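You operate a simulated robot arm through the tools that you are given. There is no shell and no other tool. Be economical: measure what you need, move in short steps, check, and stop when the job is done.

You are at the controls of a simulated two-armed robot. One attempt, no reset.

## Task
Check the hole of nut plate C from the drawer and bin it.
Fine: use the hole checker; a clear hole goes in the finished bin, a blocked one in the rework bin; shut the drawer; the checker's slide ends pulled out; the other plates stay in the drawer.
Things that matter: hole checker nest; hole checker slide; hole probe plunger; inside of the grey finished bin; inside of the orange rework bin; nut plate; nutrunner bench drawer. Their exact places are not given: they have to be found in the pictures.

Only the result counts: the job must be done as asked and must still hold three seconds after the hand-in. Knocking over, shifting, dropping, spilling or breaking anything else fails it.

## Robot
Two 7-joint arms with fingered hands on one trunk, on a base that drives. Base frame: it is fixed to the floor where the robot stands at the start and does not move with it; the origin is under the middle of the robot, x ahead of it, y to its left, z up. Lengths are in cm, angles in degrees, forces in N, time in s.
The left shoulder is at the start at [7, 17.2, 132.7], the right one opposite. Places, roughly: hole checker nest [90, -30, 80]; hole checker slide [80, -30, 80]; hole probe plunger [100, -30, 100]; inside of the grey finished bin [120, -20, 80]; inside of the orange rework bin [120, -10, 80]; nutrunner bench drawer [90, 0, 70]. Payload 5 kg a hand.
The tool frame of a hand sits at the grasp point between the pads (the TCP): z along the fingers, y along the line on which they close. The tips reach 4.3 cm beyond it. The gripper opens to 14.4 cm. The gripper's body begins 5 cm behind the TCP. The gripper is a hand of 5 fingers: y runs from the thumb to the fingers, the wrist lies at [-2.1, -12.4, -22.1] in the tool frame, and closing takes about 1.5 s.
Orientation is that of the tool frame in the base frame, as a unit quaternion [w, x, y, z]. With the fingers straight down and the wrist toward the robot, the tool's x, y and z point along [0, 1, 0], [1, 0, 0] and [0, 0, -1] of the base frame.

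## Interface
- The arms move only by the tool nudge_tool. It takes "left_rows", "right_rows" or both (then of equal length, played together; a hand with none holds still); each is a list of rows, each an object of numbers (a shift or turn left out is 0, a gripper value left out holds the last): "x", "y", "z": the shift along the tool's x, y, z in units of 50 mm (1.0 is 50 mm); "wx", "wy", "wz": the turn, a rotation vector about the tool's x, y, z in units of 5 degrees (1.0 is 5 degrees); "fingers": the closure, from 0 (fully open) to 1 (shut). In form: [{"x": .., "y": .., "z": .., "wx": .., "wy": .., "wz": .., "fingers": ..}, ...]. A call has 1 to 10 rows; each row shifts and turns the commanded pose from where the row before left it, along the tool's axes as they then stand. A call with a number of a shift or a turn outside -1 to 1 is refused whole. Each row takes 0.2 s and may step no farther than 5 cm and 8.6 degrees from the row before; otherwise, or with a gripper value out of range, the whole call is refused. Where a pose cannot be reached the arm comes as near as it can. A force on the tool above 90 N (or 10 N above the force at the start of the call, whichever is more), or a blocked arm, ends the call early, and 0.2 s more pass. The fingers move at their own pace (about 4.5 cm/s each) and stop on an object; they squeeze with about 31 N. The grip force told is the motor's: it shows also when the fingers shut on nothing. Time passes only in rows, and 0.2 s behind the last, so rows that do not move let the fingers close. It gives the time, the measured TCP pose, the force on the tool (base axes), the opening and the grip force at its end, in the units of the frame above (readings bear some noise), with the torque about the TCP (base axes, N m) and any sound that the robot's microphone picked up, and new pictures: "pictures" is both (left out), scene, wrist or none (wrist: the cameras of the hands that moved).
- Cameras (640 x 400 px; columns grow to the right, rows downward): "scene" is now at [13.62, -0.12, 155.28]; the picture's right is [-0.02, -1.00, 0.00], its down [-0.65, 0.01, -0.76] and it looks along [0.76, -0.01, -0.65] (base axes); focal length 252 px, centre (320, 200). "left" rides on the left gripper at [-8.6, -10.8, -16.8] in its tool frame; the picture's right is [-0.80, -0.28, 0.53], its down [0.54, -0.73, 0.42] and it looks along [0.27, 0.63, 0.73] (tool axes); focal length 275 px, centre (320, 200). "right" rides on the right gripper at [8.6, -10.8, -16.8] in its tool frame; the picture's right is [-0.80, 0.28, -0.53], its down [-0.54, -0.73, 0.42] and it looks along [-0.27, 0.63, 0.73] (tool axes); focal length 275 px, centre (320, 200).
- raise_lower(by): slides the trunk up (or, below 0, down) by that many cm; the arms and the scene camera ride with it, the base frame stays. It gives what a move gives, with no picture.
- roll_base(legs): drives the robot by 1 to 6 legs, each [ahead, left, turn to the left] in cm, cm and degrees, along the robot's own axes; the way and the turn of a leg run together, so that a leg with both is an arc; at most 150 cm and 180 degrees a leg. The arms and the cameras ride along, it lands a little off, and it stops where it bumps. It gives what a move gives, and a new picture of the scene camera.
- preshape(shape, hand): the hand has 5 fingers and takes this shape, open, in about a second: jaw (thumb against the fingers, like two jaws); tri (thumb and two fingers); tip (a fingertip pinch); poke (one finger out to press); point (the index stretched); flat (the hand flat); cup (the hand cupped); fist (a fist). The gripper value then closes the fingers along that shape, each until it touches; the sizes above hold for jaw. It gives what a move gives, with no picture.
- head_to(pan, tilt): turns the head with the scene camera to pan (to the left, within 86 degrees either way) and tilt (down, from -29 to 69), counted from straight ahead of the robot. It gives what a move gives, and a new picture of the scene camera.
- measure_at(camera, pixels): there is no depth. For up to 12 entries [column, row, z] of the newest picture of that camera ("zoom" is the newest enlarged one), the place [x, y] in the base frame at which the ray of that pixel passes the height z, good to about 0.2 cm. It takes no simulated time.
- zoom(camera, box): a new picture of the part [left, top, right, bottom] of that camera's present view, enlarged. It takes no simulated time.
- hand_in(): hands the job in; it is judged then, once.

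Work in short steps. Measure before you move; look again where a grasp or a placing could have gone wrong, and mend it. You have 80 turns and 260 pictures in all, those below and enlarged ones among them. Open the grippers and draw the arms clear of the work before you hand the job in, unless the task says otherwise; then end with one line.

The tools are called after "Request:" as name(argument=value, ...) on one line, values as JSON. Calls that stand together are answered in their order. nudge_tool: Moves the arms, as the interface text tells. Its arguments: {"type":"object","properties":{"left_rows":{"type":"array","items":{"type":"object","properties":{"x":{"type":"number"},"y":{"type":"number"},"z":{"type":"number"},"wx":{"type":"number"},"wy":{"type":"number"},"wz":{"type":"number"},"fingers":{"type":"number"}}}},"right_rows":{"type":"array","items":{"type":"object","properties":{"x":{"type":"number"},"y":{"type":"number"},"z":{"type":"number"},"wx":{"type":"number"},"wy":{"type":"number"},"wz":{"type":"number"},"fingers":{"type":"number"}}}},"pictures":{"type":"string","enum":["both","scene","wrist","none"]}},"required":[]} The other tools are called the same way: raise_lower (by) slides the trunk up or down; preshape (shape, hand) gives the hand a shape; roll_base (legs) drives the base; head_to (pan, tilt) turns the head that bears the scene camera; measure_at (camera, pixels) gives the place at which the rays of pixels pass given heights; zoom (camera, box) takes an enlarged picture of a part of a camera's view; hand_in () hands the job in.

At the start:

```text
time: 0.0
left_tcp_pos: [65.06, 20.33, 134.4]
left_orientation: [0.0, 0.707, 0.707, 0.0]
left_ft_force: [-0.5, -0.4, 0.0]
left_ft_torque: [0.0, -0.01, -0.01]
left_width: 14.36
left_grip_force: 0.0
left_shape: jaw
right_tcp_pos: [67.17, -33.99, 125.52]
right_orientation: [-0.001, 0.707, 0.707, 0.0]
right_ft_force: [0.2, 0.2, 0.0]
right_ft_torque: [0.01, 0.02, -0.05]
right_width: 14.35
right_grip_force: 0.1
right_shape: jaw
trunk travel left (down, up): [-42.5, 51.5]
robot x, y, heading: [-0.16, -0.11, 0.3]
head pan, tilt: [-1.0, 40.9]
```

scene: 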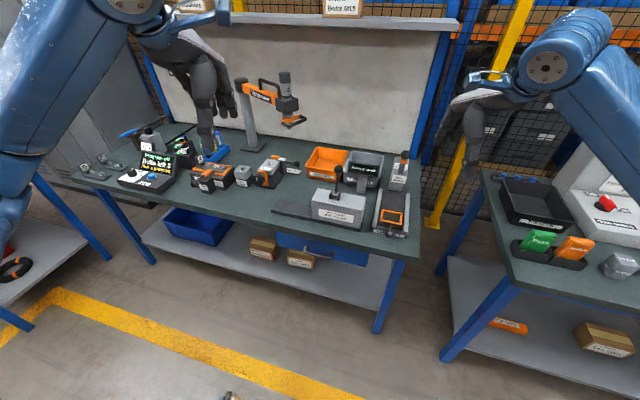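
right: 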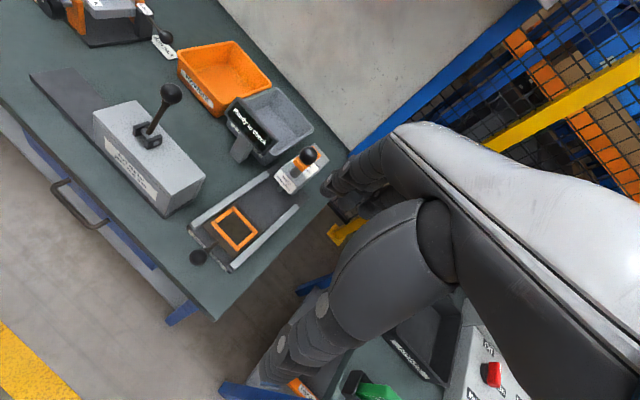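
left: 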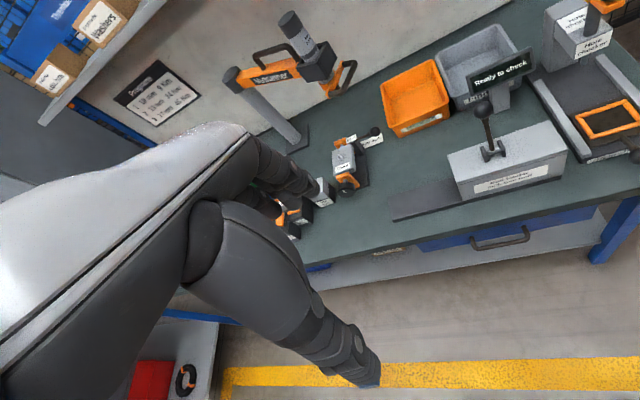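

The scene shows the checker at about (395,200), the bins at (325,160)/(365,168), and the drawer at (320,248). I zoom in on them.

Request:
zoom(camera="scene", box=[260, 130, 440, 270])

Request:
zoom(camera="right", box=[20, 60, 360, 320])

Request:
zoom(camera="left", box=[380, 0, 640, 270])

```text
2.86 times, centred on (350, 200) of scene
```

zoom: 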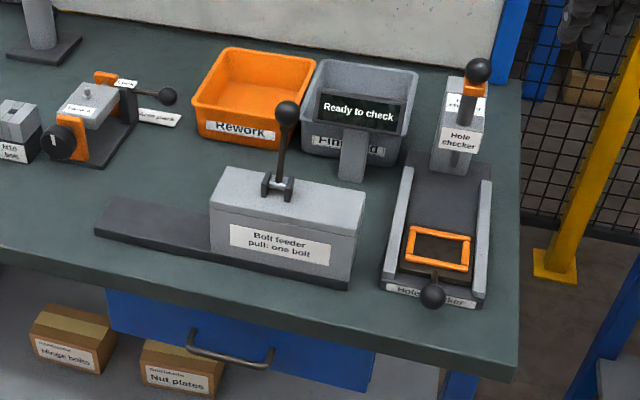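

```text
1.54 times, centred on (190, 190) of right
```

zoom: 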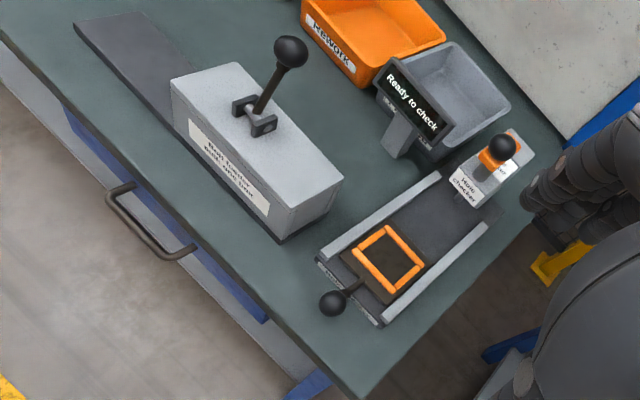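

```text
1.48 times, centred on (510, 135) of left
```

zoom: 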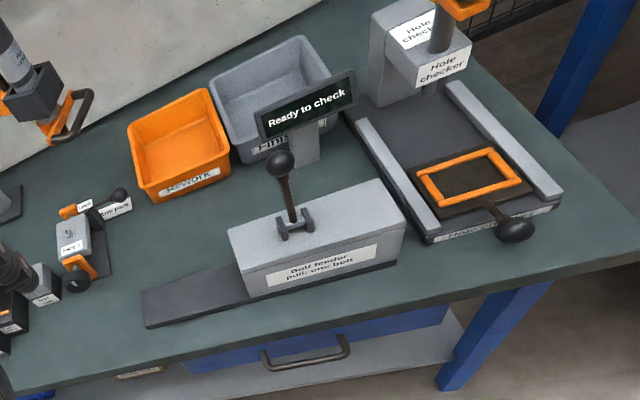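

Triangulating: I measure the same points from two cameras at several heights.

Request:
measure_at(camera="scene", pixels=[[389.6, 234, 80], [389.6, 234, 90], [405.3, 154.5, 90], [405.3, 154.5, 110], [319, 255, 65], [319, 255, 80], [392, 217.5, 80], [392, 217.5, 90], [442, 260, 80], [326, 160, 85], [366, 165, 85], [390, 240, 80]])

Request:
measure_at(camera="right", pixels=[[198.4, 256.9, 80], [198.4, 256.9, 90], [308.2, 155.6, 90], [308.2, 155.6, 110], [80, 203, 65], [80, 203, 80], [234.2, 230.9, 80], [234.2, 230.9, 90]])

Request:
measure_at(camera="left", pixels=[[500, 237, 65], [500, 237, 80], [611, 120, 80], [611, 120, 90]])

```text
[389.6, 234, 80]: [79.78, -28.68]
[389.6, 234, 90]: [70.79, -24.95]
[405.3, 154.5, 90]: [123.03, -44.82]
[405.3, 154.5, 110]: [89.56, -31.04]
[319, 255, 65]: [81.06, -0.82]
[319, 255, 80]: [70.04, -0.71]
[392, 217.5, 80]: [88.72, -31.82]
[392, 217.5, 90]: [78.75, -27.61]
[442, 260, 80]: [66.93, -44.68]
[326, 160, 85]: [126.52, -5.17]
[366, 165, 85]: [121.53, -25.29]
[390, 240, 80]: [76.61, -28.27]
```

```text
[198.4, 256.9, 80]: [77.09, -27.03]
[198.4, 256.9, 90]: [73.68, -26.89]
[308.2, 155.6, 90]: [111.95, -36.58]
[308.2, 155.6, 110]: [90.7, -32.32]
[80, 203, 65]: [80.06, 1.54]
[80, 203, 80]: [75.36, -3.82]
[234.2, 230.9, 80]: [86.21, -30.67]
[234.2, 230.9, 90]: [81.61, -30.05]
```

```text
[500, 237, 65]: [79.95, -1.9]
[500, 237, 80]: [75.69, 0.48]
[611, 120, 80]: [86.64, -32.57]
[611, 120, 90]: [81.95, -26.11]
```

Triangulation gives: slide knob ≈(75.4,-27,84.8), nest ≈(84,-30,84.7), plunger ball ≈(92.7,-32.5,108), and drawer handle ≈(79.3,-1,67.5). I pitch the left hand 45° forward and bring it over y≈-1.

Request:
nudge_tool(left_rows=[{"x": -0.47, "wx": -1}, {"x": -0.47, "wx": -1}, {"x": -0.47, "wx": -1}, {"x": -0.47, "wx": -1}, {"x": -0.47, "wx": -1}, {"x": -0.47, "wx": -1}, {"x": -0.47, "wx": -1}, {"x": -0.47, "wx": -1}, {"x": -0.47, "wx": -1}], pictures="none")

```text
time: 2.0
left_tcp_pos: [65.07, -0.84, 134.36]
left_orientation: [0.271, 0.653, 0.653, 0.272]
left_ft_force: [0.1, -1.1, 0.0]
left_ft_torque: [0.0, -0.05, 0.02]
left_width: 14.38
left_grip_force: 0.1
left_shape: jaw
right_tcp_pos: [67.29, -34.11, 125.35]
right_orientation: [-0.001, 0.707, 0.708, 0.001]
right_ft_force: [-0.1, -0.1, -0.1]
right_ft_torque: [0.02, 0.02, 0.01]
right_width: 14.36
right_grip_force: 0.0
right_shape: jaw
trunk travel left (down, up): [-42.5, 51.5]
robot x, y, heading: [0.01, 0.12, 0.1]
head pan, tilt: [-1.0, 40.9]
```

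The hand is pitched. Now I back off and descend in front of the bench edge.

Request:
nudge_tool(left_rows=[{"y": -0.7, "z": -0.7}, {"y": -0.7, "z": 0.7}, {"y": -0.7, "z": 0.7}, {"y": -0.7, "z": 0.7}, {"y": -0.7, "z": 0.7}, {"y": -0.7, "z": 0.7}, {"y": -0.7, "z": 0.7}, {"y": -0.7, "z": 0.7}, {"y": -0.7, "z": 0.7}, {"y": -0.7, "z": 0.7}])

```text
time: 4.4
left_tcp_pos: [62.37, 1.49, 91.5]
left_orientation: [0.275, 0.655, 0.637, 0.3]
left_ft_force: [-1.1, -1.8, 2.1]
left_ft_torque: [0.2, 0.06, 0.16]
left_width: 14.37
left_grip_force: 0.1
left_shape: jaw
right_tcp_pos: [67.88, -33.32, 125.68]
right_orientation: [0.003, 0.708, 0.707, -0.003]
right_ft_force: [-3.3, -3.8, 2.2]
right_ft_torque: [0.33, -0.25, -0.03]
right_width: 14.39
right_grip_force: 0.1
right_shape: jaw
trunk travel left (down, up): [-42.5, 51.5]
robot x, y, heading: [0.24, 0.07, 0.1]
head pan, tilt: [-1.0, 40.9]
stopped in row 10 (left hand): the arm was blocked; the commanded pose is now the measured one
```

scene: 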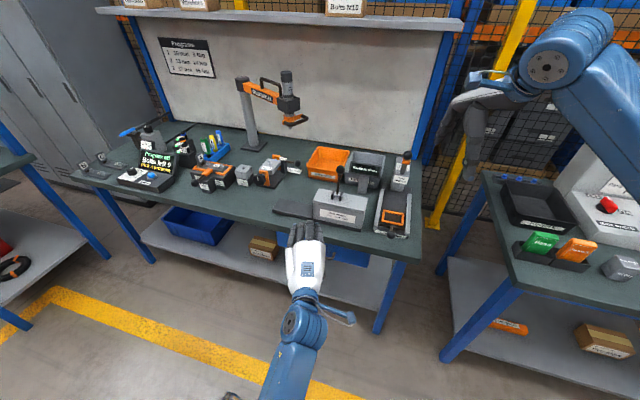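
left: 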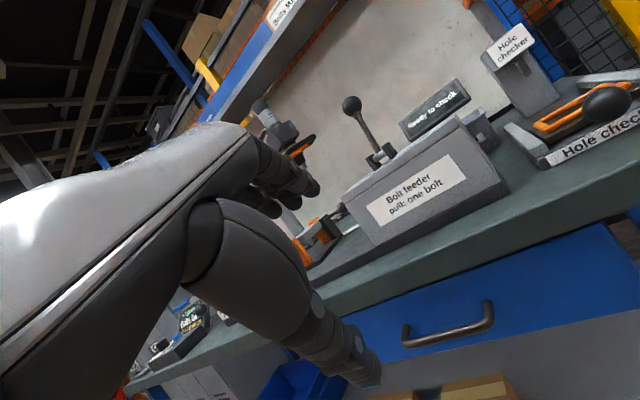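

The left arm was blocked while folding in close to the body. I back the base off 15 cm and lower the trunk for room.

Request:
roll_base(legs=[[-15, 0, 0]])

Request:
raise_lower(by=-15)

Request:
zoom(camera="left", box=[320, 80, 640, 400])

```text
time: 5.8
left_tcp_pos: [47.33, 1.72, 90.53]
left_orientation: [0.273, 0.655, 0.641, 0.291]
left_ft_force: [-0.4, 0.0, 0.5]
left_ft_torque: [0.01, -0.02, -0.02]
left_width: 14.41
left_grip_force: 0.0
left_shape: jaw
right_tcp_pos: [53.49, -32.47, 125.16]
right_orientation: [0.001, 0.706, 0.709, -0.006]
right_ft_force: [-0.7, -0.1, 0.7]
right_ft_torque: [-0.02, -0.06, 0.02]
right_width: 14.36
right_grip_force: 0.1
right_shape: jaw
trunk travel left (down, up): [-42.5, 51.5]
robot x, y, heading: [-15.61, 0.26, 0.2]
head pan, tilt: [-1.0, 40.9]
```

scene: 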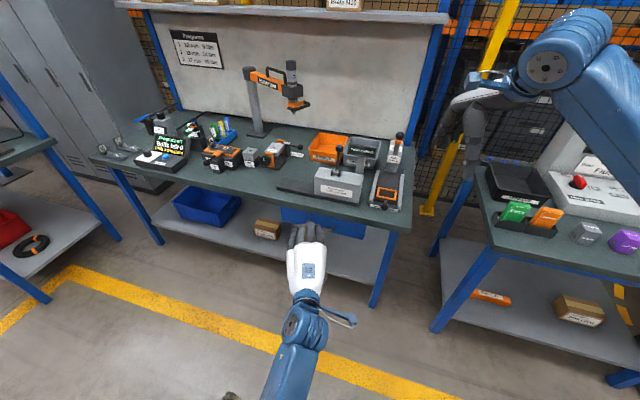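

```text
time: 7.5
left_tcp_pos: [47.01, 1.55, 75.68]
left_orientation: [0.272, 0.657, 0.637, 0.299]
left_ft_force: [-0.8, 0.1, 0.4]
left_ft_torque: [0.03, 0.0, -0.01]
left_width: 14.4
left_grip_force: 0.1
left_shape: jaw
right_tcp_pos: [52.91, -33.06, 110.33]
right_orientation: [0.0, 0.706, 0.708, -0.004]
right_ft_force: [-0.3, -0.2, -0.1]
right_ft_torque: [-0.01, -0.03, 0.03]
right_width: 14.41
right_grip_force: 0.1
right_shape: jaw
trunk travel left (down, up): [-27.5, 66.5]
robot x, y, heading: [-15.05, -0.11, 0.2]
head pan, tilt: [-1.0, 40.9]
```

```text
1.25 times, centred on (480, 240) of left
```

zoom: 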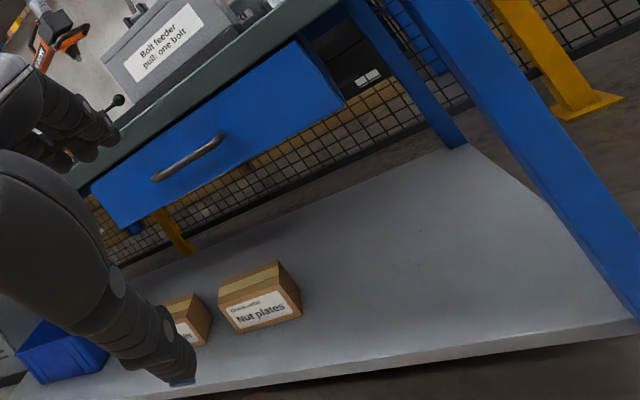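

Measuring the handle from this view at its height.

Request:
measure_at(camera="zoom", pixels=[[156, 178, 67.5], [220, 140, 67.5], [190, 160, 67.5], [190, 160, 66], [190, 160, 69], [156, 178, 66], [220, 140, 69]])

Request:
zoom(camera="scene", box=[220, 160, 420, 290])

```text
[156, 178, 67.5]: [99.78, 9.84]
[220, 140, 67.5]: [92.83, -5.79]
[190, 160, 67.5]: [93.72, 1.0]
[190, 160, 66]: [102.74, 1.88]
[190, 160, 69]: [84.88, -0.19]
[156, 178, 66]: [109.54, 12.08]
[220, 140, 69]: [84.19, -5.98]
```

```text
3.08 times, centred on (320, 225) of scene
```

zoom: 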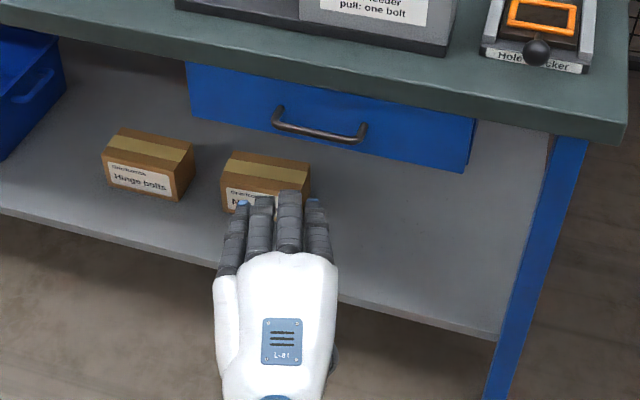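

Request:
measure_at(camera="zoom", pixels=[[318, 132, 68], [318, 132, 70], [276, 122, 69], [362, 138, 69], [281, 107, 69], [364, 124, 69], [189, 64, 72], [472, 118, 72], [620, 140, 80]])

```text
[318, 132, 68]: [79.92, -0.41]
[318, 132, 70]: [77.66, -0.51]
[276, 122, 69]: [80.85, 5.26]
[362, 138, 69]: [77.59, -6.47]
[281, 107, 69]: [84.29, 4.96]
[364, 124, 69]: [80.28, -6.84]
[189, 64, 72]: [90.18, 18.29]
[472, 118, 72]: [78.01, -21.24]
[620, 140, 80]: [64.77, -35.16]
```

The bench is yawed about -17.5° (drawer top edge and checker axis agree). I turn the base to square up to it and shift left, so the drawer is ahead of the left hand.

Request:
roll_base(legs=[[0, 0, -17.7], [0, 20, 0]])

Request:
zoom(camera="scene", box=[220, 130, 440, 270])

```text
time: 10.1
left_tcp_pos: [50.59, 1.58, 75.79]
left_orientation: [0.316, 0.747, 0.527, 0.253]
left_ft_force: [0.1, 1.0, -0.5]
left_ft_torque: [-0.03, 0.02, -0.01]
left_width: 14.39
left_grip_force: 0.1
left_shape: jaw
right_tcp_pos: [45.56, -33.07, 110.51]
right_orientation: [0.001, 0.807, 0.59, -0.004]
right_ft_force: [0.3, 1.3, 0.2]
right_ft_torque: [-0.04, 0.02, 0.03]
right_width: 14.4
right_grip_force: 0.0
right_shape: jaw
trunk travel left (down, up): [-27.5, 66.5]
robot x, y, heading: [-8.94, 19.2, -18.0]
head pan, tilt: [-1.0, 40.9]
```

scene: 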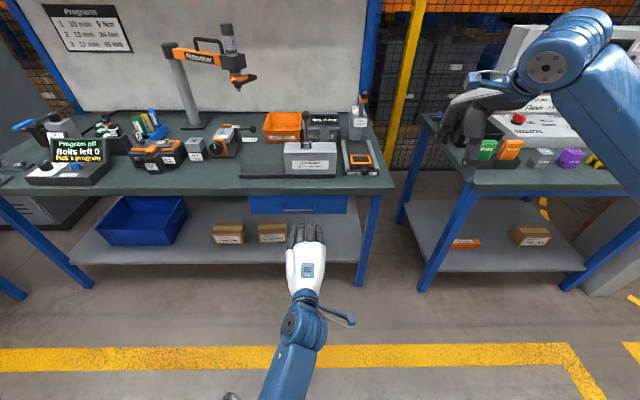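

```text
2.86 times, centred on (330, 200) of scene
```

zoom: 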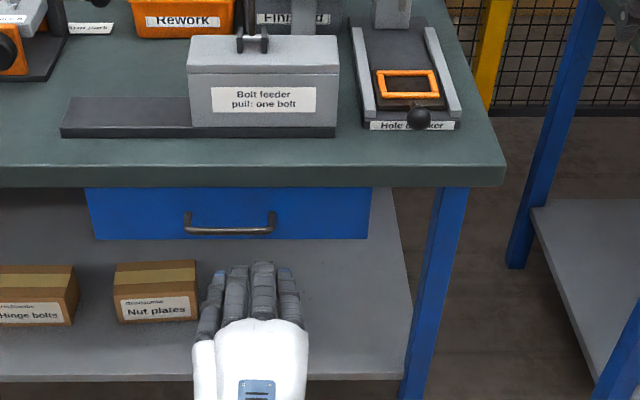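

Now aligned; I measure the handle (bar at zoom (186–275,230)), knob, face edges again.

Request:
measure_at(camera="zoom", pixels=[[230, 231, 68], [230, 231, 70], [186, 231, 69], [275, 230, 69], [90, 190, 74], [370, 190, 74], [96, 240, 65], [367, 239, 65], [420, 118, 85], [409, 85, 85], [506, 165, 80], [0, 165, 80]])

Request:
zoom(camera="left", box=[320, 80, 640, 400])

```text
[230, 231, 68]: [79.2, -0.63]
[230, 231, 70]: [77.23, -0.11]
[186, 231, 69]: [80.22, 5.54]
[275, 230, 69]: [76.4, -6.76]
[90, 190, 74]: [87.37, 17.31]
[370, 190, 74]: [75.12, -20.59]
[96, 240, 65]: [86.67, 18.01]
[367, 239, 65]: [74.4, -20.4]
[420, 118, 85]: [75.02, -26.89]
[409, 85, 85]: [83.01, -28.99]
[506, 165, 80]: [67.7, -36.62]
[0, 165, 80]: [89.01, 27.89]
```

```text
1.25 times, centred on (480, 240) of left
```

zoom: 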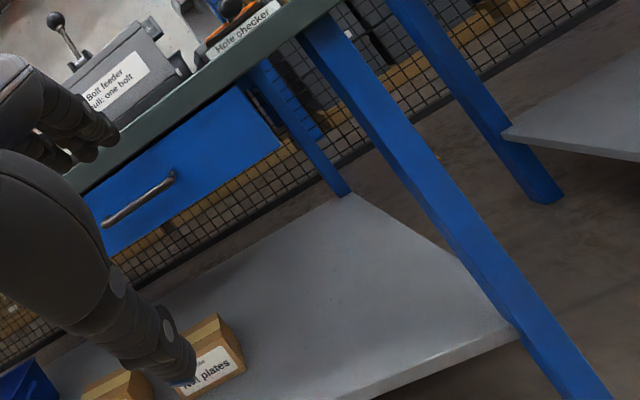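

Request:
measure_at(camera="zoom", pixels=[[138, 200, 67], [138, 200, 68], [138, 200, 69], [138, 200, 70], [102, 224, 69], [174, 178, 69]])

```text
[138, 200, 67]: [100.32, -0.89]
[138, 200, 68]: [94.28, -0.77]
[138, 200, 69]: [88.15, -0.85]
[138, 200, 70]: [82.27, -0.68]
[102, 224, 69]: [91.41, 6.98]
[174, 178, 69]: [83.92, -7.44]
```

Handle bar ≈(78.2,-0.4,69), running along the bench edge. I pitch the hand to about 75° forward and shift 6.5 cm left to line up with the bar's middle.

Request:
nudge_tool(left_rows=[{"x": 0.22, "wx": -1}, {"x": 0.22, "wx": -1}, {"x": 0.22, "wx": -1}, {"x": 0.22, "wx": -1}, {"x": 0.22, "wx": -1}, {"x": 0.2, "wx": -1}], pictures="both")

```text
time: 10.8
left_tcp_pos: [54.04, 8.27, 76.48]
left_orientation: [0.358, 0.747, 0.402, 0.391]
left_ft_force: [-1.5, -1.7, 3.8]
left_ft_torque: [0.18, 0.19, 0.2]
left_width: 14.41
left_grip_force: 0.1
left_shape: jaw
right_tcp_pos: [44.69, -33.61, 111.25]
right_orientation: [0.003, 0.81, 0.587, -0.001]
right_ft_force: [-5.4, -3.7, 4.0]
right_ft_torque: [0.24, -0.55, -0.08]
right_width: 14.37
right_grip_force: 0.0
right_shape: jaw
trunk travel left (down, up): [-27.5, 66.5]
robot x, y, heading: [-8.63, 18.95, -18.1]
head pan, tilt: [-1.0, 40.9]
stopped in row 3 (left hand): the arm was blocked; the commanded pose is now the measured one
```

scene: 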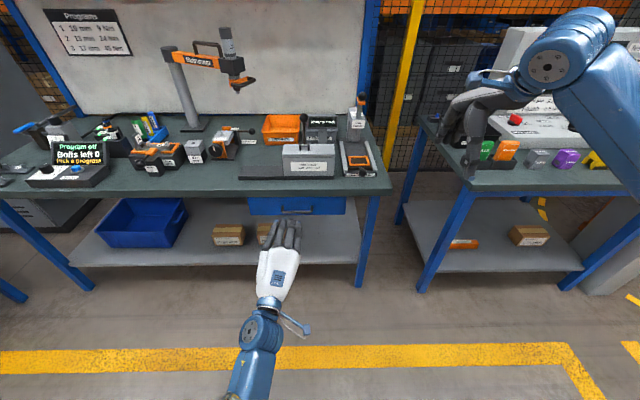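
left: 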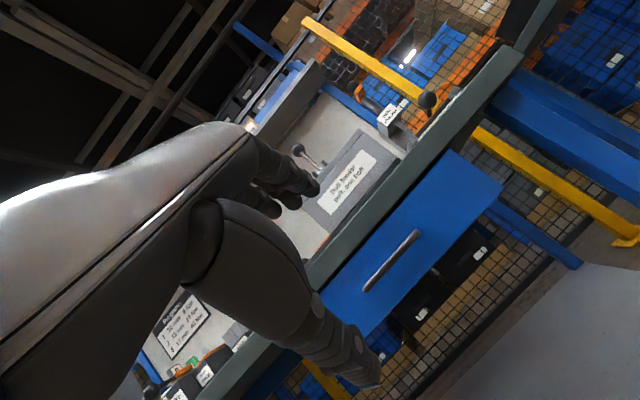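

The arm was blocked again, with the hand rolled about 19°. I extend it forward ~10 cm to free the joints, then undo the roll and half close the fingers.

Request:
nudge_tool(left_rows=[{"x": 0.07, "y": 0.4, "z": 0.85, "fingers": 0.45}, {"x": 0.07, "y": 0.4, "z": 0.85}, {"wz": -1}, {"wz": -1}, {"wz": -1}, {"wz": -0.9}], pictures="both")

```text
time: 12.0
left_tcp_pos: [63.85, 11.04, 72.15]
left_orientation: [0.355, 0.726, 0.442, 0.39]
left_ft_force: [0.6, 0.8, 0.5]
left_ft_torque: [0.02, 0.0, -0.01]
left_width: 7.95
left_grip_force: 0.0
left_shape: jaw
right_tcp_pos: [45.01, -33.73, 110.55]
right_orientation: [0.001, 0.807, 0.59, 0.0]
right_ft_force: [-0.7, 0.8, 0.1]
right_ft_torque: [0.0, 0.01, 0.0]
right_width: 14.4
right_grip_force: 0.0
right_shape: jaw
trunk travel left (down, up): [-27.5, 66.5]
robot x, y, heading: [-8.51, 19.14, -17.8]
head pan, tilt: [-1.0, 40.9]
stopped in row 5 (left hand): the arm was blocked; the commanded pose is now the measured one
```

scene: 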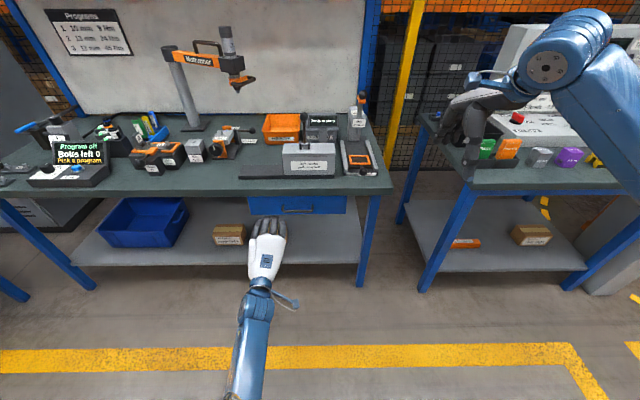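
left: 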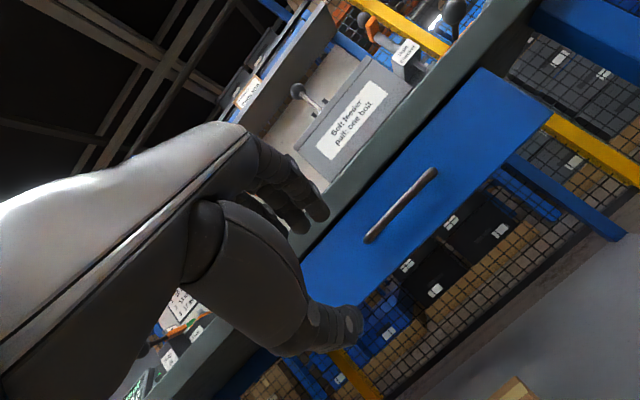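

The wrist is at its limit because the forearm slopes down too steeply. I lower the trunk 12 cm so the forearm can be flatter, then raise and centre the hand.

Request:
raise_lower(by=-12)

Request:
nudge_tool(left_rows=[{"x": -0.27, "y": 0.61, "z": -0.31}, {"x": -0.27, "y": 0.61, "z": -0.31}, {"x": -0.27, "y": 0.61, "z": -0.31}, {}], pictures="none")

```text
time: 13.5
left_tcp_pos: [63.84, 11.0, 60.18]
left_orientation: [0.353, 0.726, 0.443, 0.391]
left_ft_force: [-0.4, -0.7, -0.6]
left_ft_torque: [0.04, 0.02, -0.02]
left_width: 7.96
left_grip_force: 0.0
left_shape: jaw
right_tcp_pos: [44.96, -33.75, 98.51]
right_orientation: [0.001, 0.808, 0.59, 0.0]
right_ft_force: [-0.5, -0.2, 0.6]
right_ft_torque: [0.02, 0.0, 0.02]
right_width: 14.4
right_grip_force: 0.0
right_shape: jaw
trunk travel left (down, up): [-15.5, 78.5]
robot x, y, heading: [-8.67, 19.39, -17.7]
head pan, tilt: [-1.0, 40.9]
```

```text
time: 14.5
left_tcp_pos: [62.07, 5.93, 68.49]
left_orientation: [0.344, 0.729, 0.432, 0.404]
left_ft_force: [0.3, -0.9, -0.2]
left_ft_torque: [0.0, 0.0, -0.04]
left_width: 7.95
left_grip_force: 0.0
left_shape: jaw
right_tcp_pos: [44.99, -33.66, 98.55]
right_orientation: [0.0, 0.808, 0.59, 0.001]
right_ft_force: [0.4, 0.5, -0.3]
right_ft_torque: [0.03, -0.02, 0.01]
right_width: 14.39
right_grip_force: 0.0
right_shape: jaw
trunk travel left (down, up): [-15.5, 78.5]
robot x, y, heading: [-8.88, 19.39, -17.6]
head pan, tilt: [-1.0, 40.9]
```

Moved freely now. I undo the roll.

Request:
nudge_tool(left_rows=[{"wz": -1}, {"wz": -1}, {"wz": -1}, {"wz": -0.8}, {}], pictures="both")

```text
time: 15.1
left_tcp_pos: [63.28, 9.87, 66.94]
left_orientation: [0.34, 0.717, 0.436, 0.424]
left_ft_force: [0.3, 0.1, 0.1]
left_ft_torque: [0.01, 0.0, 0.01]
left_width: 7.95
left_grip_force: 0.1
left_shape: jaw
right_tcp_pos: [44.93, -33.65, 98.45]
right_orientation: [0.0, 0.807, 0.59, 0.001]
right_ft_force: [-0.7, -0.5, 0.6]
right_ft_torque: [0.0, 0.01, 0.01]
right_width: 14.41
right_grip_force: 0.1
right_shape: jaw
trunk travel left (down, up): [-15.5, 78.5]
robot x, y, heading: [-8.91, 19.25, -18.2]
head pan, tilt: [-1.0, 40.9]
stopped in row 2 (left hand): the arm was blocked; the commanded pose is now the measured one
```

scene: 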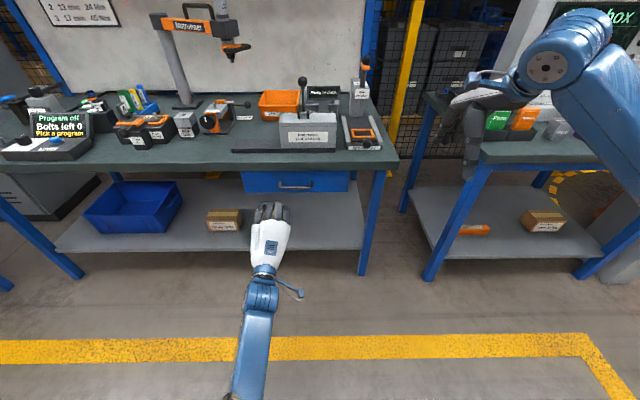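
left: 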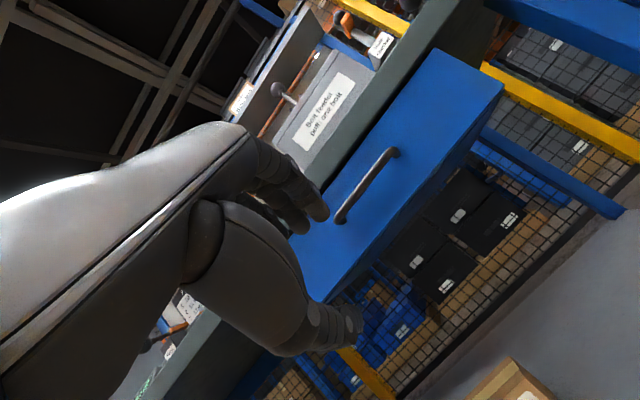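

The roll limit (~18°) stays, which is fine for gripping a bar. I move to a standoff 6 cm in front of the handle.

Request:
nudge_tool(left_rows=[{"x": -0.31, "y": 0.545, "z": 0.417}, {"x": -0.31, "y": 0.545, "z": 0.417}, {"x": -0.31, "y": 0.545, "z": 0.417}, {}], pictures="both")

Request:
zoom(camera="scene", box=[220, 150, 380, 260])

```text
time: 16.3
left_tcp_pos: [71.59, 6.25, 66.88]
left_orientation: [0.302, 0.73, 0.411, 0.455]
left_ft_force: [0.0, 0.5, -0.4]
left_ft_torque: [0.01, -0.02, -0.01]
left_width: 7.96
left_grip_force: 0.1
left_shape: jaw
right_tcp_pos: [44.99, -33.63, 98.45]
right_orientation: [0.0, 0.807, 0.59, -0.001]
right_ft_force: [0.2, -0.4, 0.3]
right_ft_torque: [-0.02, 0.03, 0.0]
right_width: 14.4
right_grip_force: 0.1
right_shape: jaw
trunk travel left (down, up): [-15.5, 78.5]
robot x, y, heading: [-8.66, 19.27, -17.9]
head pan, tilt: [-1.0, 40.9]
stopped in row 4 (left hand): the arm was blocked; the commanded pose is now the measured one
```

scene: 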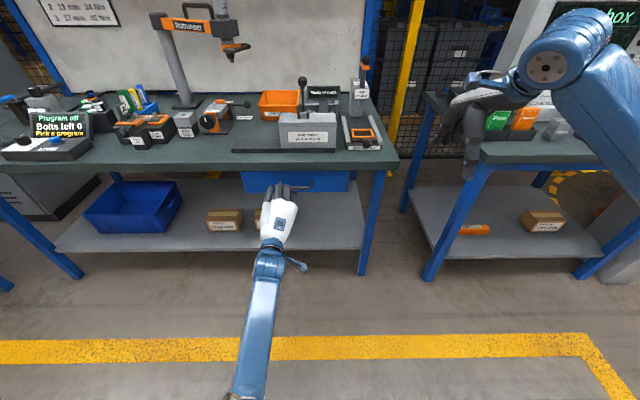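
left: 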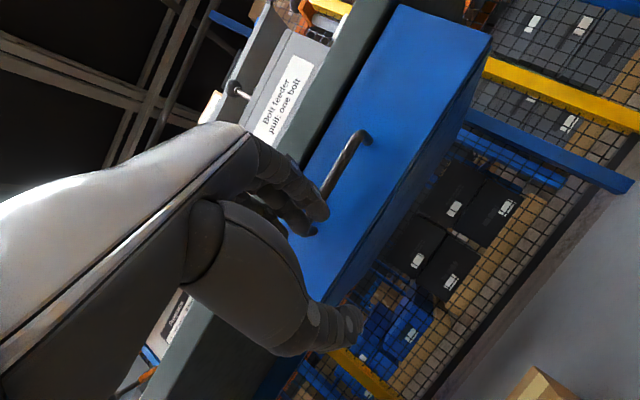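

```text
3.64 times, centred on (300, 205) of scene
```

zoom: 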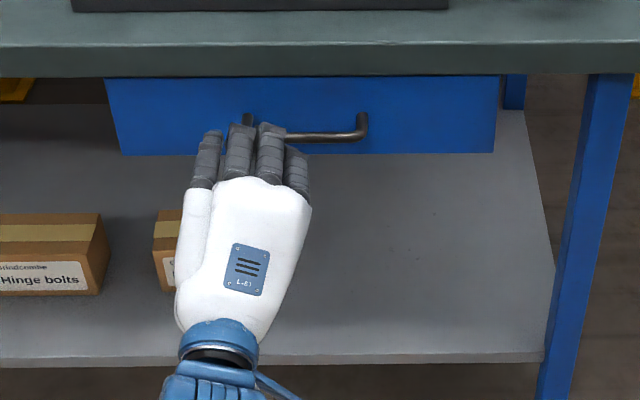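

The arm's limit makes arm moves drift, but the hand's posture suits the bar. I position it with the base and trunk instead: right 4.8 cm and up 3 cm, then look.

Request:
raise_lower(by=3)

Request:
roll_base(legs=[[0, -4.8, 0]])

Request:
zoom(camera="left", box=[160, 60, 480, 380])

Request:
zoom(camera="scene", box=[220, 150, 380, 260])

```text
time: 17.0
left_tcp_pos: [71.51, 6.12, 69.84]
left_orientation: [0.301, 0.731, 0.411, 0.455]
left_ft_force: [-0.2, 0.5, 0.2]
left_ft_torque: [0.02, -0.02, 0.02]
left_width: 7.92
left_grip_force: 0.0
left_shape: jaw
right_tcp_pos: [44.95, -33.61, 101.37]
right_orientation: [0.0, 0.807, 0.59, 0.0]
right_ft_force: [0.5, -0.6, -0.8]
right_ft_torque: [0.05, -0.02, 0.01]
right_width: 14.36
right_grip_force: 0.0
right_shape: jaw
trunk travel left (down, up): [-18.5, 75.5]
robot x, y, heading: [-8.59, 19.22, -17.7]
head pan, tilt: [-1.0, 40.9]
```

```text
time: 17.9
left_tcp_pos: [70.0, 1.64, 69.97]
left_orientation: [0.301, 0.731, 0.41, 0.456]
left_ft_force: [0.1, -1.0, -0.4]
left_ft_torque: [0.05, -0.03, 0.01]
left_width: 7.92
left_grip_force: 0.0
left_shape: jaw
right_tcp_pos: [43.49, -38.32, 101.39]
right_orientation: [-0.001, 0.808, 0.589, 0.0]
right_ft_force: [-0.1, -0.7, -0.2]
right_ft_torque: [0.15, -0.03, 0.03]
right_width: 14.4
right_grip_force: 0.0
right_shape: jaw
trunk travel left (down, up): [-18.5, 75.5]
robot x, y, heading: [-10.51, 14.59, -17.9]
head pan, tilt: [-1.0, 40.9]
```

scene: 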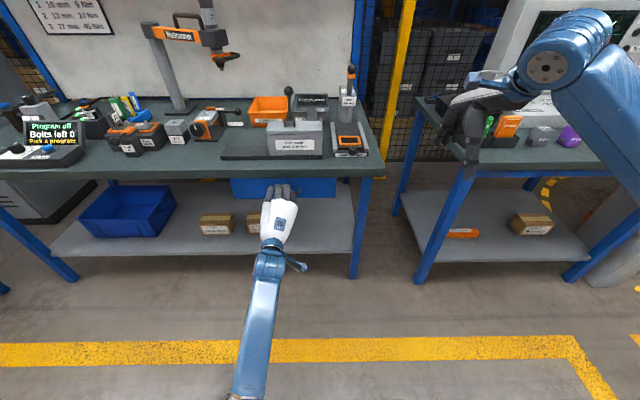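

```text
1.25 times, centred on (320, 220) of left
```

zoom: 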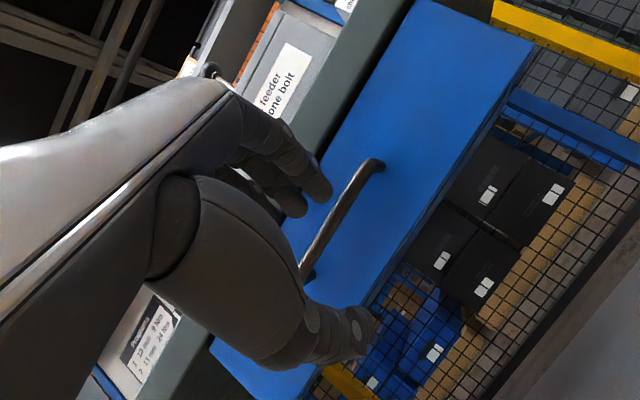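

```text
3.64 times, centred on (300, 205) of scene
```

zoom: 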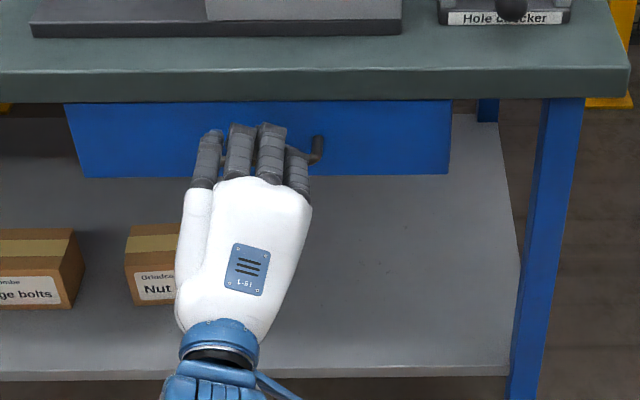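

The bar lies between fingers and thumb in the left view, centred laterally. I drive forward 5 cm and check.

Request:
roll_base(legs=[[5, 0, 0]])

Request:
zoom(camera="left", box=[160, 60, 480, 380])

```text
time: 18.9
left_tcp_pos: [74.61, 0.16, 69.92]
left_orientation: [0.301, 0.73, 0.41, 0.455]
left_ft_force: [-24.7, 8.2, 0.4]
left_ft_torque: [-0.26, -0.62, -0.27]
left_width: 7.34
left_grip_force: 0.1
left_shape: jaw
right_tcp_pos: [48.05, -39.73, 101.55]
right_orientation: [0.001, 0.808, 0.589, 0.001]
right_ft_force: [-1.1, 0.5, -0.3]
right_ft_torque: [0.01, 0.01, 0.01]
right_width: 14.42
right_grip_force: 0.2
right_shape: jaw
trunk travel left (down, up): [-18.5, 75.5]
robot x, y, heading: [-5.39, 12.97, -17.6]
head pan, tilt: [-1.0, 40.9]
```

scene: 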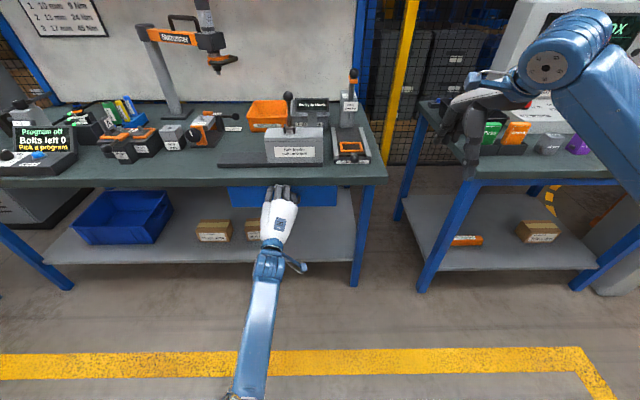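

```text
1.25 times, centred on (320, 220) of left
```

zoom: 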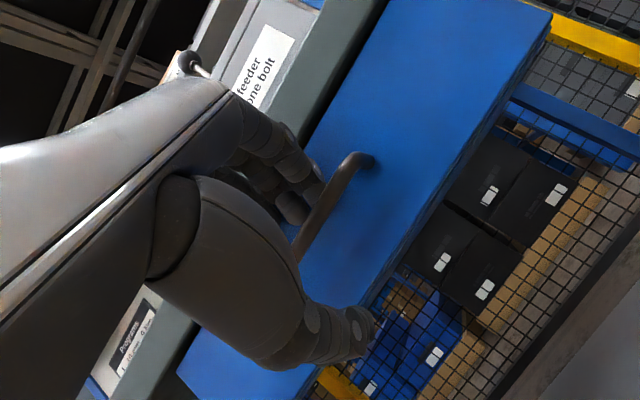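

A 25 N contact with the fingertips at the bar or face. I close the fingers to see whether they take the bar.

Request:
nudge_tool(left_rows=[{"fingers": 1}, {}, {}, {}, {}, {}, {}], pictures="both")

Request:
zoom(camera="left", box=[160, 60, 480, 380])

```text
time: 20.5
left_tcp_pos: [74.89, 0.41, 69.41]
left_orientation: [0.299, 0.732, 0.412, 0.453]
left_ft_force: [0.7, 5.5, -14.9]
left_ft_torque: [0.02, 0.29, 0.15]
left_width: 1.53
left_grip_force: 30.9
left_shape: jaw
right_tcp_pos: [48.43, -39.61, 101.4]
right_orientation: [-0.001, 0.808, 0.589, 0.0]
right_ft_force: [0.2, 0.5, 0.1]
right_ft_torque: [0.04, -0.04, 0.02]
right_width: 14.39
right_grip_force: 0.0
right_shape: jaw
trunk travel left (down, up): [-18.5, 75.5]
robot x, y, heading: [-5.12, 12.99, -17.7]
head pan, tilt: [-1.0, 40.9]
```

scene: 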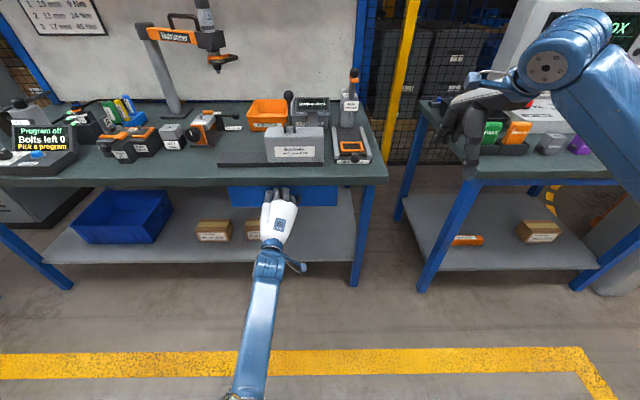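
left: 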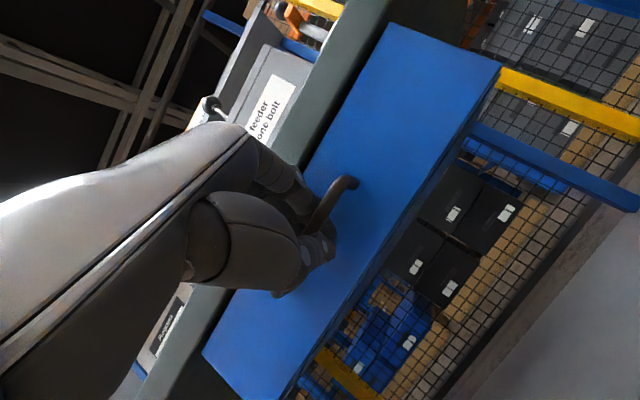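

```text
1.25 times, centred on (320, 220) of left
```

zoom: 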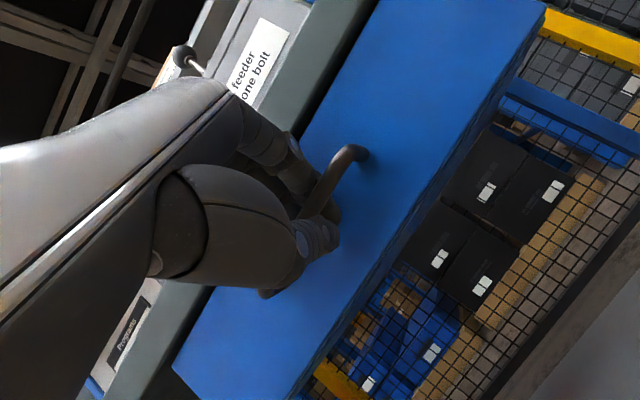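

It grips the bar (width 1.53, 31 N). I pull by driving back 10 cm.

Request:
roll_base(legs=[[-10, 0, 0]])

```text
time: 21.6
left_tcp_pos: [65.18, 3.46, 69.64]
left_orientation: [0.3, 0.731, 0.411, 0.454]
left_ft_force: [2.6, 7.0, -21.3]
left_ft_torque: [0.13, 0.42, 0.18]
left_width: 1.51
left_grip_force: 30.3
left_shape: jaw
right_tcp_pos: [38.83, -36.45, 101.44]
right_orientation: [0.0, 0.808, 0.59, -0.001]
right_ft_force: [-0.6, 0.4, -0.4]
right_ft_torque: [-0.05, -0.05, 0.0]
right_width: 14.41
right_grip_force: 0.0
right_shape: jaw
trunk travel left (down, up): [-18.5, 75.5]
robot x, y, heading: [-15.13, 16.1, -17.5]
head pan, tilt: [-1.0, 40.9]
```

scene: 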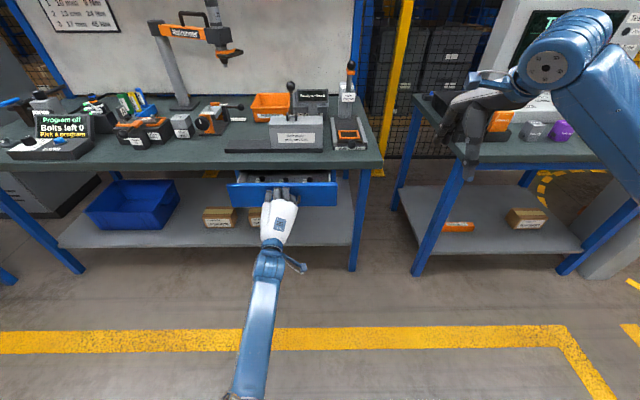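

The drawer is opening. I pull another 10 cm.

Request:
roll_base(legs=[[-9, 0, 0]])

Request:
zoom(camera="scene", box=[220, 150, 360, 230])

```text
time: 22.7
left_tcp_pos: [56.67, 6.17, 69.67]
left_orientation: [0.3, 0.732, 0.411, 0.453]
left_ft_force: [1.4, 5.5, -19.2]
left_ft_torque: [0.07, 0.38, 0.2]
left_width: 1.49
left_grip_force: 31.3
left_shape: jaw
right_tcp_pos: [30.19, -33.82, 101.47]
right_orientation: [-0.001, 0.807, 0.59, -0.001]
right_ft_force: [0.0, 0.7, -0.2]
right_ft_torque: [-0.01, -0.03, -0.03]
right_width: 14.39
right_grip_force: 0.0
right_shape: jaw
trunk travel left (down, up): [-18.5, 75.5]
robot x, y, heading: [-23.51, 19.11, -17.8]
head pan, tilt: [-1.0, 40.9]
```

scene: 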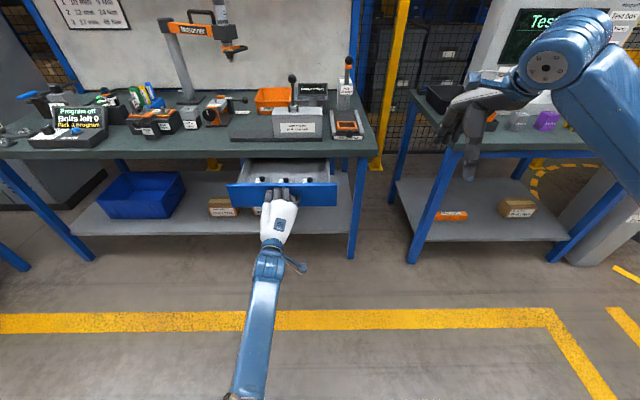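

```text
4.57 times, centred on (290, 190) of scene
```

zoom: 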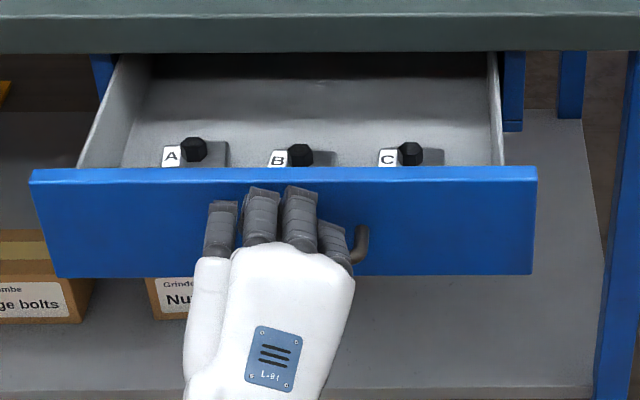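

Plates A, B and C are visible, C on the right. I release the handle, then back off and raise the trunk.

Request:
nudge_tool(left_rows=[{"fingers": 0.45}, {}, {}, {}, {}, {}], pictures="none")

Request:
roll_base(legs=[[-12, 0, 0]])

Request:
raise_lower(by=45)

Request:
head_to(pan=0, tilt=45)

```text
time: 24.1
left_tcp_pos: [56.64, 6.18, 69.56]
left_orientation: [0.3, 0.732, 0.411, 0.454]
left_ft_force: [0.2, 0.0, 0.7]
left_ft_torque: [0.0, 0.0, 0.01]
left_width: 7.88
left_grip_force: 0.0
left_shape: jaw
right_tcp_pos: [30.11, -33.79, 101.56]
right_orientation: [0.0, 0.807, 0.59, 0.0]
right_ft_force: [-1.1, -0.5, 0.2]
right_ft_torque: [0.02, 0.03, 0.01]
right_width: 14.41
right_grip_force: 0.2
right_shape: jaw
trunk travel left (down, up): [-18.5, 75.5]
robot x, y, heading: [-23.56, 19.09, -17.6]
head pan, tilt: [-1.0, 40.9]
```

```text
time: 25.4
left_tcp_pos: [45.43, 9.85, 69.72]
left_orientation: [0.299, 0.731, 0.412, 0.455]
left_ft_force: [-1.1, 0.8, 0.0]
left_ft_torque: [0.02, 0.03, 0.0]
left_width: 7.91
left_grip_force: 0.1
left_shape: jaw
right_tcp_pos: [18.88, -30.12, 101.57]
right_orientation: [0.001, 0.806, 0.591, 0.0]
right_ft_force: [-1.0, 0.7, 1.3]
right_ft_torque: [-0.03, -0.04, -0.02]
right_width: 14.41
right_grip_force: 0.0
right_shape: jaw
trunk travel left (down, up): [-18.5, 75.5]
robot x, y, heading: [-35.02, 22.46, -17.6]
head pan, tilt: [-1.0, 40.9]
```

scene: 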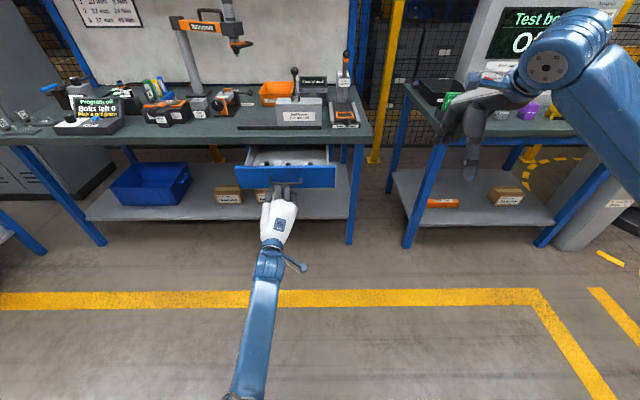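

```text
refused: 45 is not a number from -40 to 40
```

```text
time: 26.0
left_tcp_pos: [45.29, 9.72, 69.55]
left_orientation: [0.299, 0.731, 0.411, 0.455]
left_ft_force: [0.3, 0.5, -0.2]
left_ft_torque: [0.03, -0.02, -0.02]
left_width: 7.92
left_grip_force: 0.1
left_shape: jaw
right_tcp_pos: [18.96, -30.24, 101.47]
right_orientation: [0.0, 0.807, 0.59, 0.001]
right_ft_force: [0.0, -0.8, 0.4]
right_ft_torque: [0.03, 0.02, 0.05]
right_width: 14.39
right_grip_force: 0.0
right_shape: jaw
trunk travel left (down, up): [-18.5, 75.5]
robot x, y, heading: [-35.16, 22.65, -17.4]
head pan, tilt: [0.0, 45.0]
```

scene: 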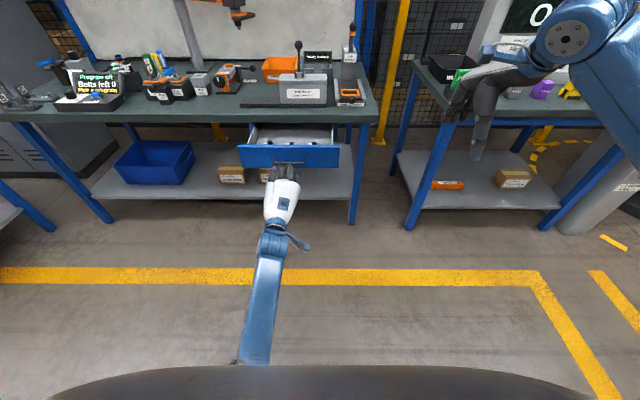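

I raise the trunk by the permitted 40 cm.

Request:
raise_lower(by=40)

Request:
roll_base(legs=[[0, 20, 0], [20, 0, 0]])

Request:
head_to(pan=-15, tilt=50)

```text
time: 29.8
left_tcp_pos: [45.37, 9.83, 109.59]
left_orientation: [0.299, 0.731, 0.411, 0.454]
left_ft_force: [0.3, 0.2, 0.1]
left_ft_torque: [0.0, -0.02, 0.01]
left_width: 7.91
left_grip_force: 0.1
left_shape: jaw
right_tcp_pos: [19.01, -30.27, 141.47]
right_orientation: [0.001, 0.807, 0.591, 0.001]
right_ft_force: [-0.2, -0.5, 0.1]
right_ft_torque: [0.04, -0.02, 0.01]
right_width: 14.38
right_grip_force: 0.1
right_shape: jaw
trunk travel left (down, up): [-58.5, 35.5]
robot x, y, heading: [-35.04, 22.53, -17.5]
head pan, tilt: [0.0, 45.0]
```

```text
time: 32.6
left_tcp_pos: [70.13, 22.92, 109.89]
left_orientation: [0.3, 0.731, 0.411, 0.455]
left_ft_force: [-0.6, 0.1, 0.9]
left_ft_torque: [0.01, 0.02, 0.02]
left_width: 7.91
left_grip_force: 0.1
left_shape: jaw
right_tcp_pos: [43.59, -17.23, 141.75]
right_orientation: [0.002, 0.808, 0.59, 0.001]
right_ft_force: [-1.2, 0.1, 0.6]
right_ft_torque: [0.0, 0.0, 0.0]
right_width: 14.42
right_grip_force: 0.1
right_shape: jaw
trunk travel left (down, up): [-58.5, 35.5]
robot x, y, heading: [-9.52, 35.85, -17.7]
head pan, tilt: [0.0, 45.0]
```

scene: 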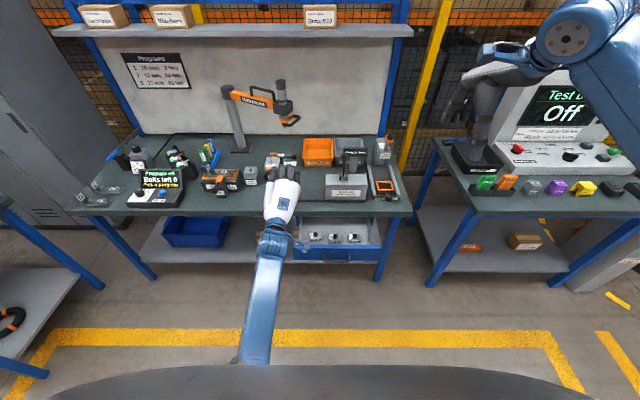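

```text
time: 33.4
left_tcp_pos: [70.41, 22.76, 109.6]
left_orientation: [0.299, 0.732, 0.411, 0.453]
left_ft_force: [0.5, 0.0, -0.3]
left_ft_torque: [0.0, -0.02, 0.01]
left_width: 7.92
left_grip_force: 0.0
left_shape: jaw
right_tcp_pos: [44.04, -17.27, 141.45]
right_orientation: [0.0, 0.808, 0.589, 0.001]
right_ft_force: [-0.3, -0.2, -0.5]
right_ft_torque: [-0.03, 0.02, 0.02]
right_width: 14.39
right_grip_force: 0.0
right_shape: jaw
trunk travel left (down, up): [-58.5, 35.5]
robot x, y, heading: [-9.76, 35.69, -17.5]
head pan, tilt: [-15.0, 50.0]
```

scene: 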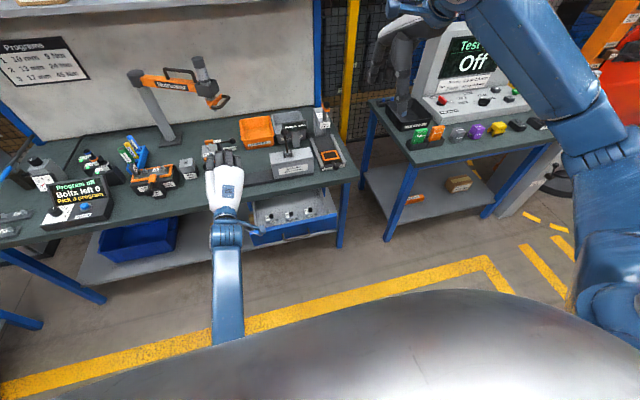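

Request:
zoom(camera="scene", box=[220, 90, 380, 250])

Request:
zoom(camera="scene", box=[250, 175, 350, 245])

```text
2.50 times, centred on (300, 170) of scene
```

zoom: 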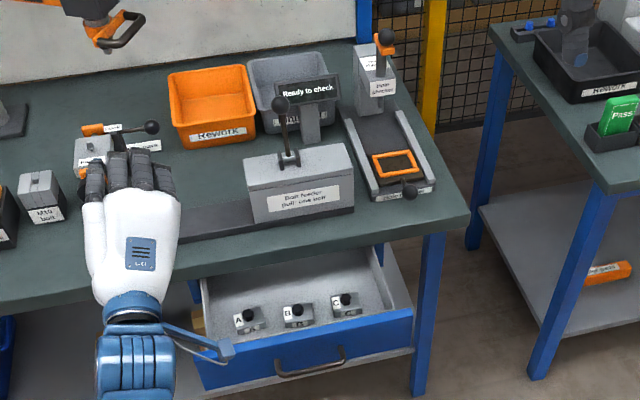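

```text
5.71 times, centred on (300, 210) of scene
```

zoom: 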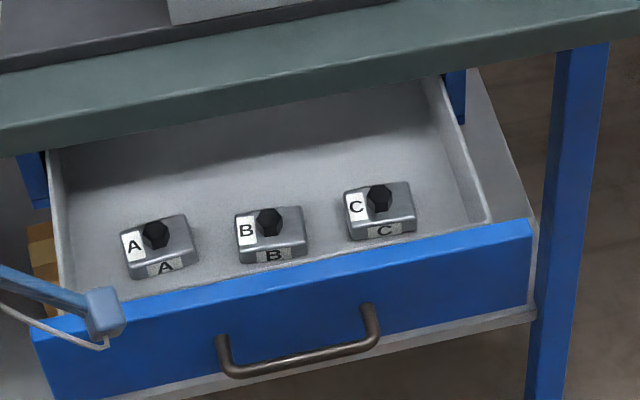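

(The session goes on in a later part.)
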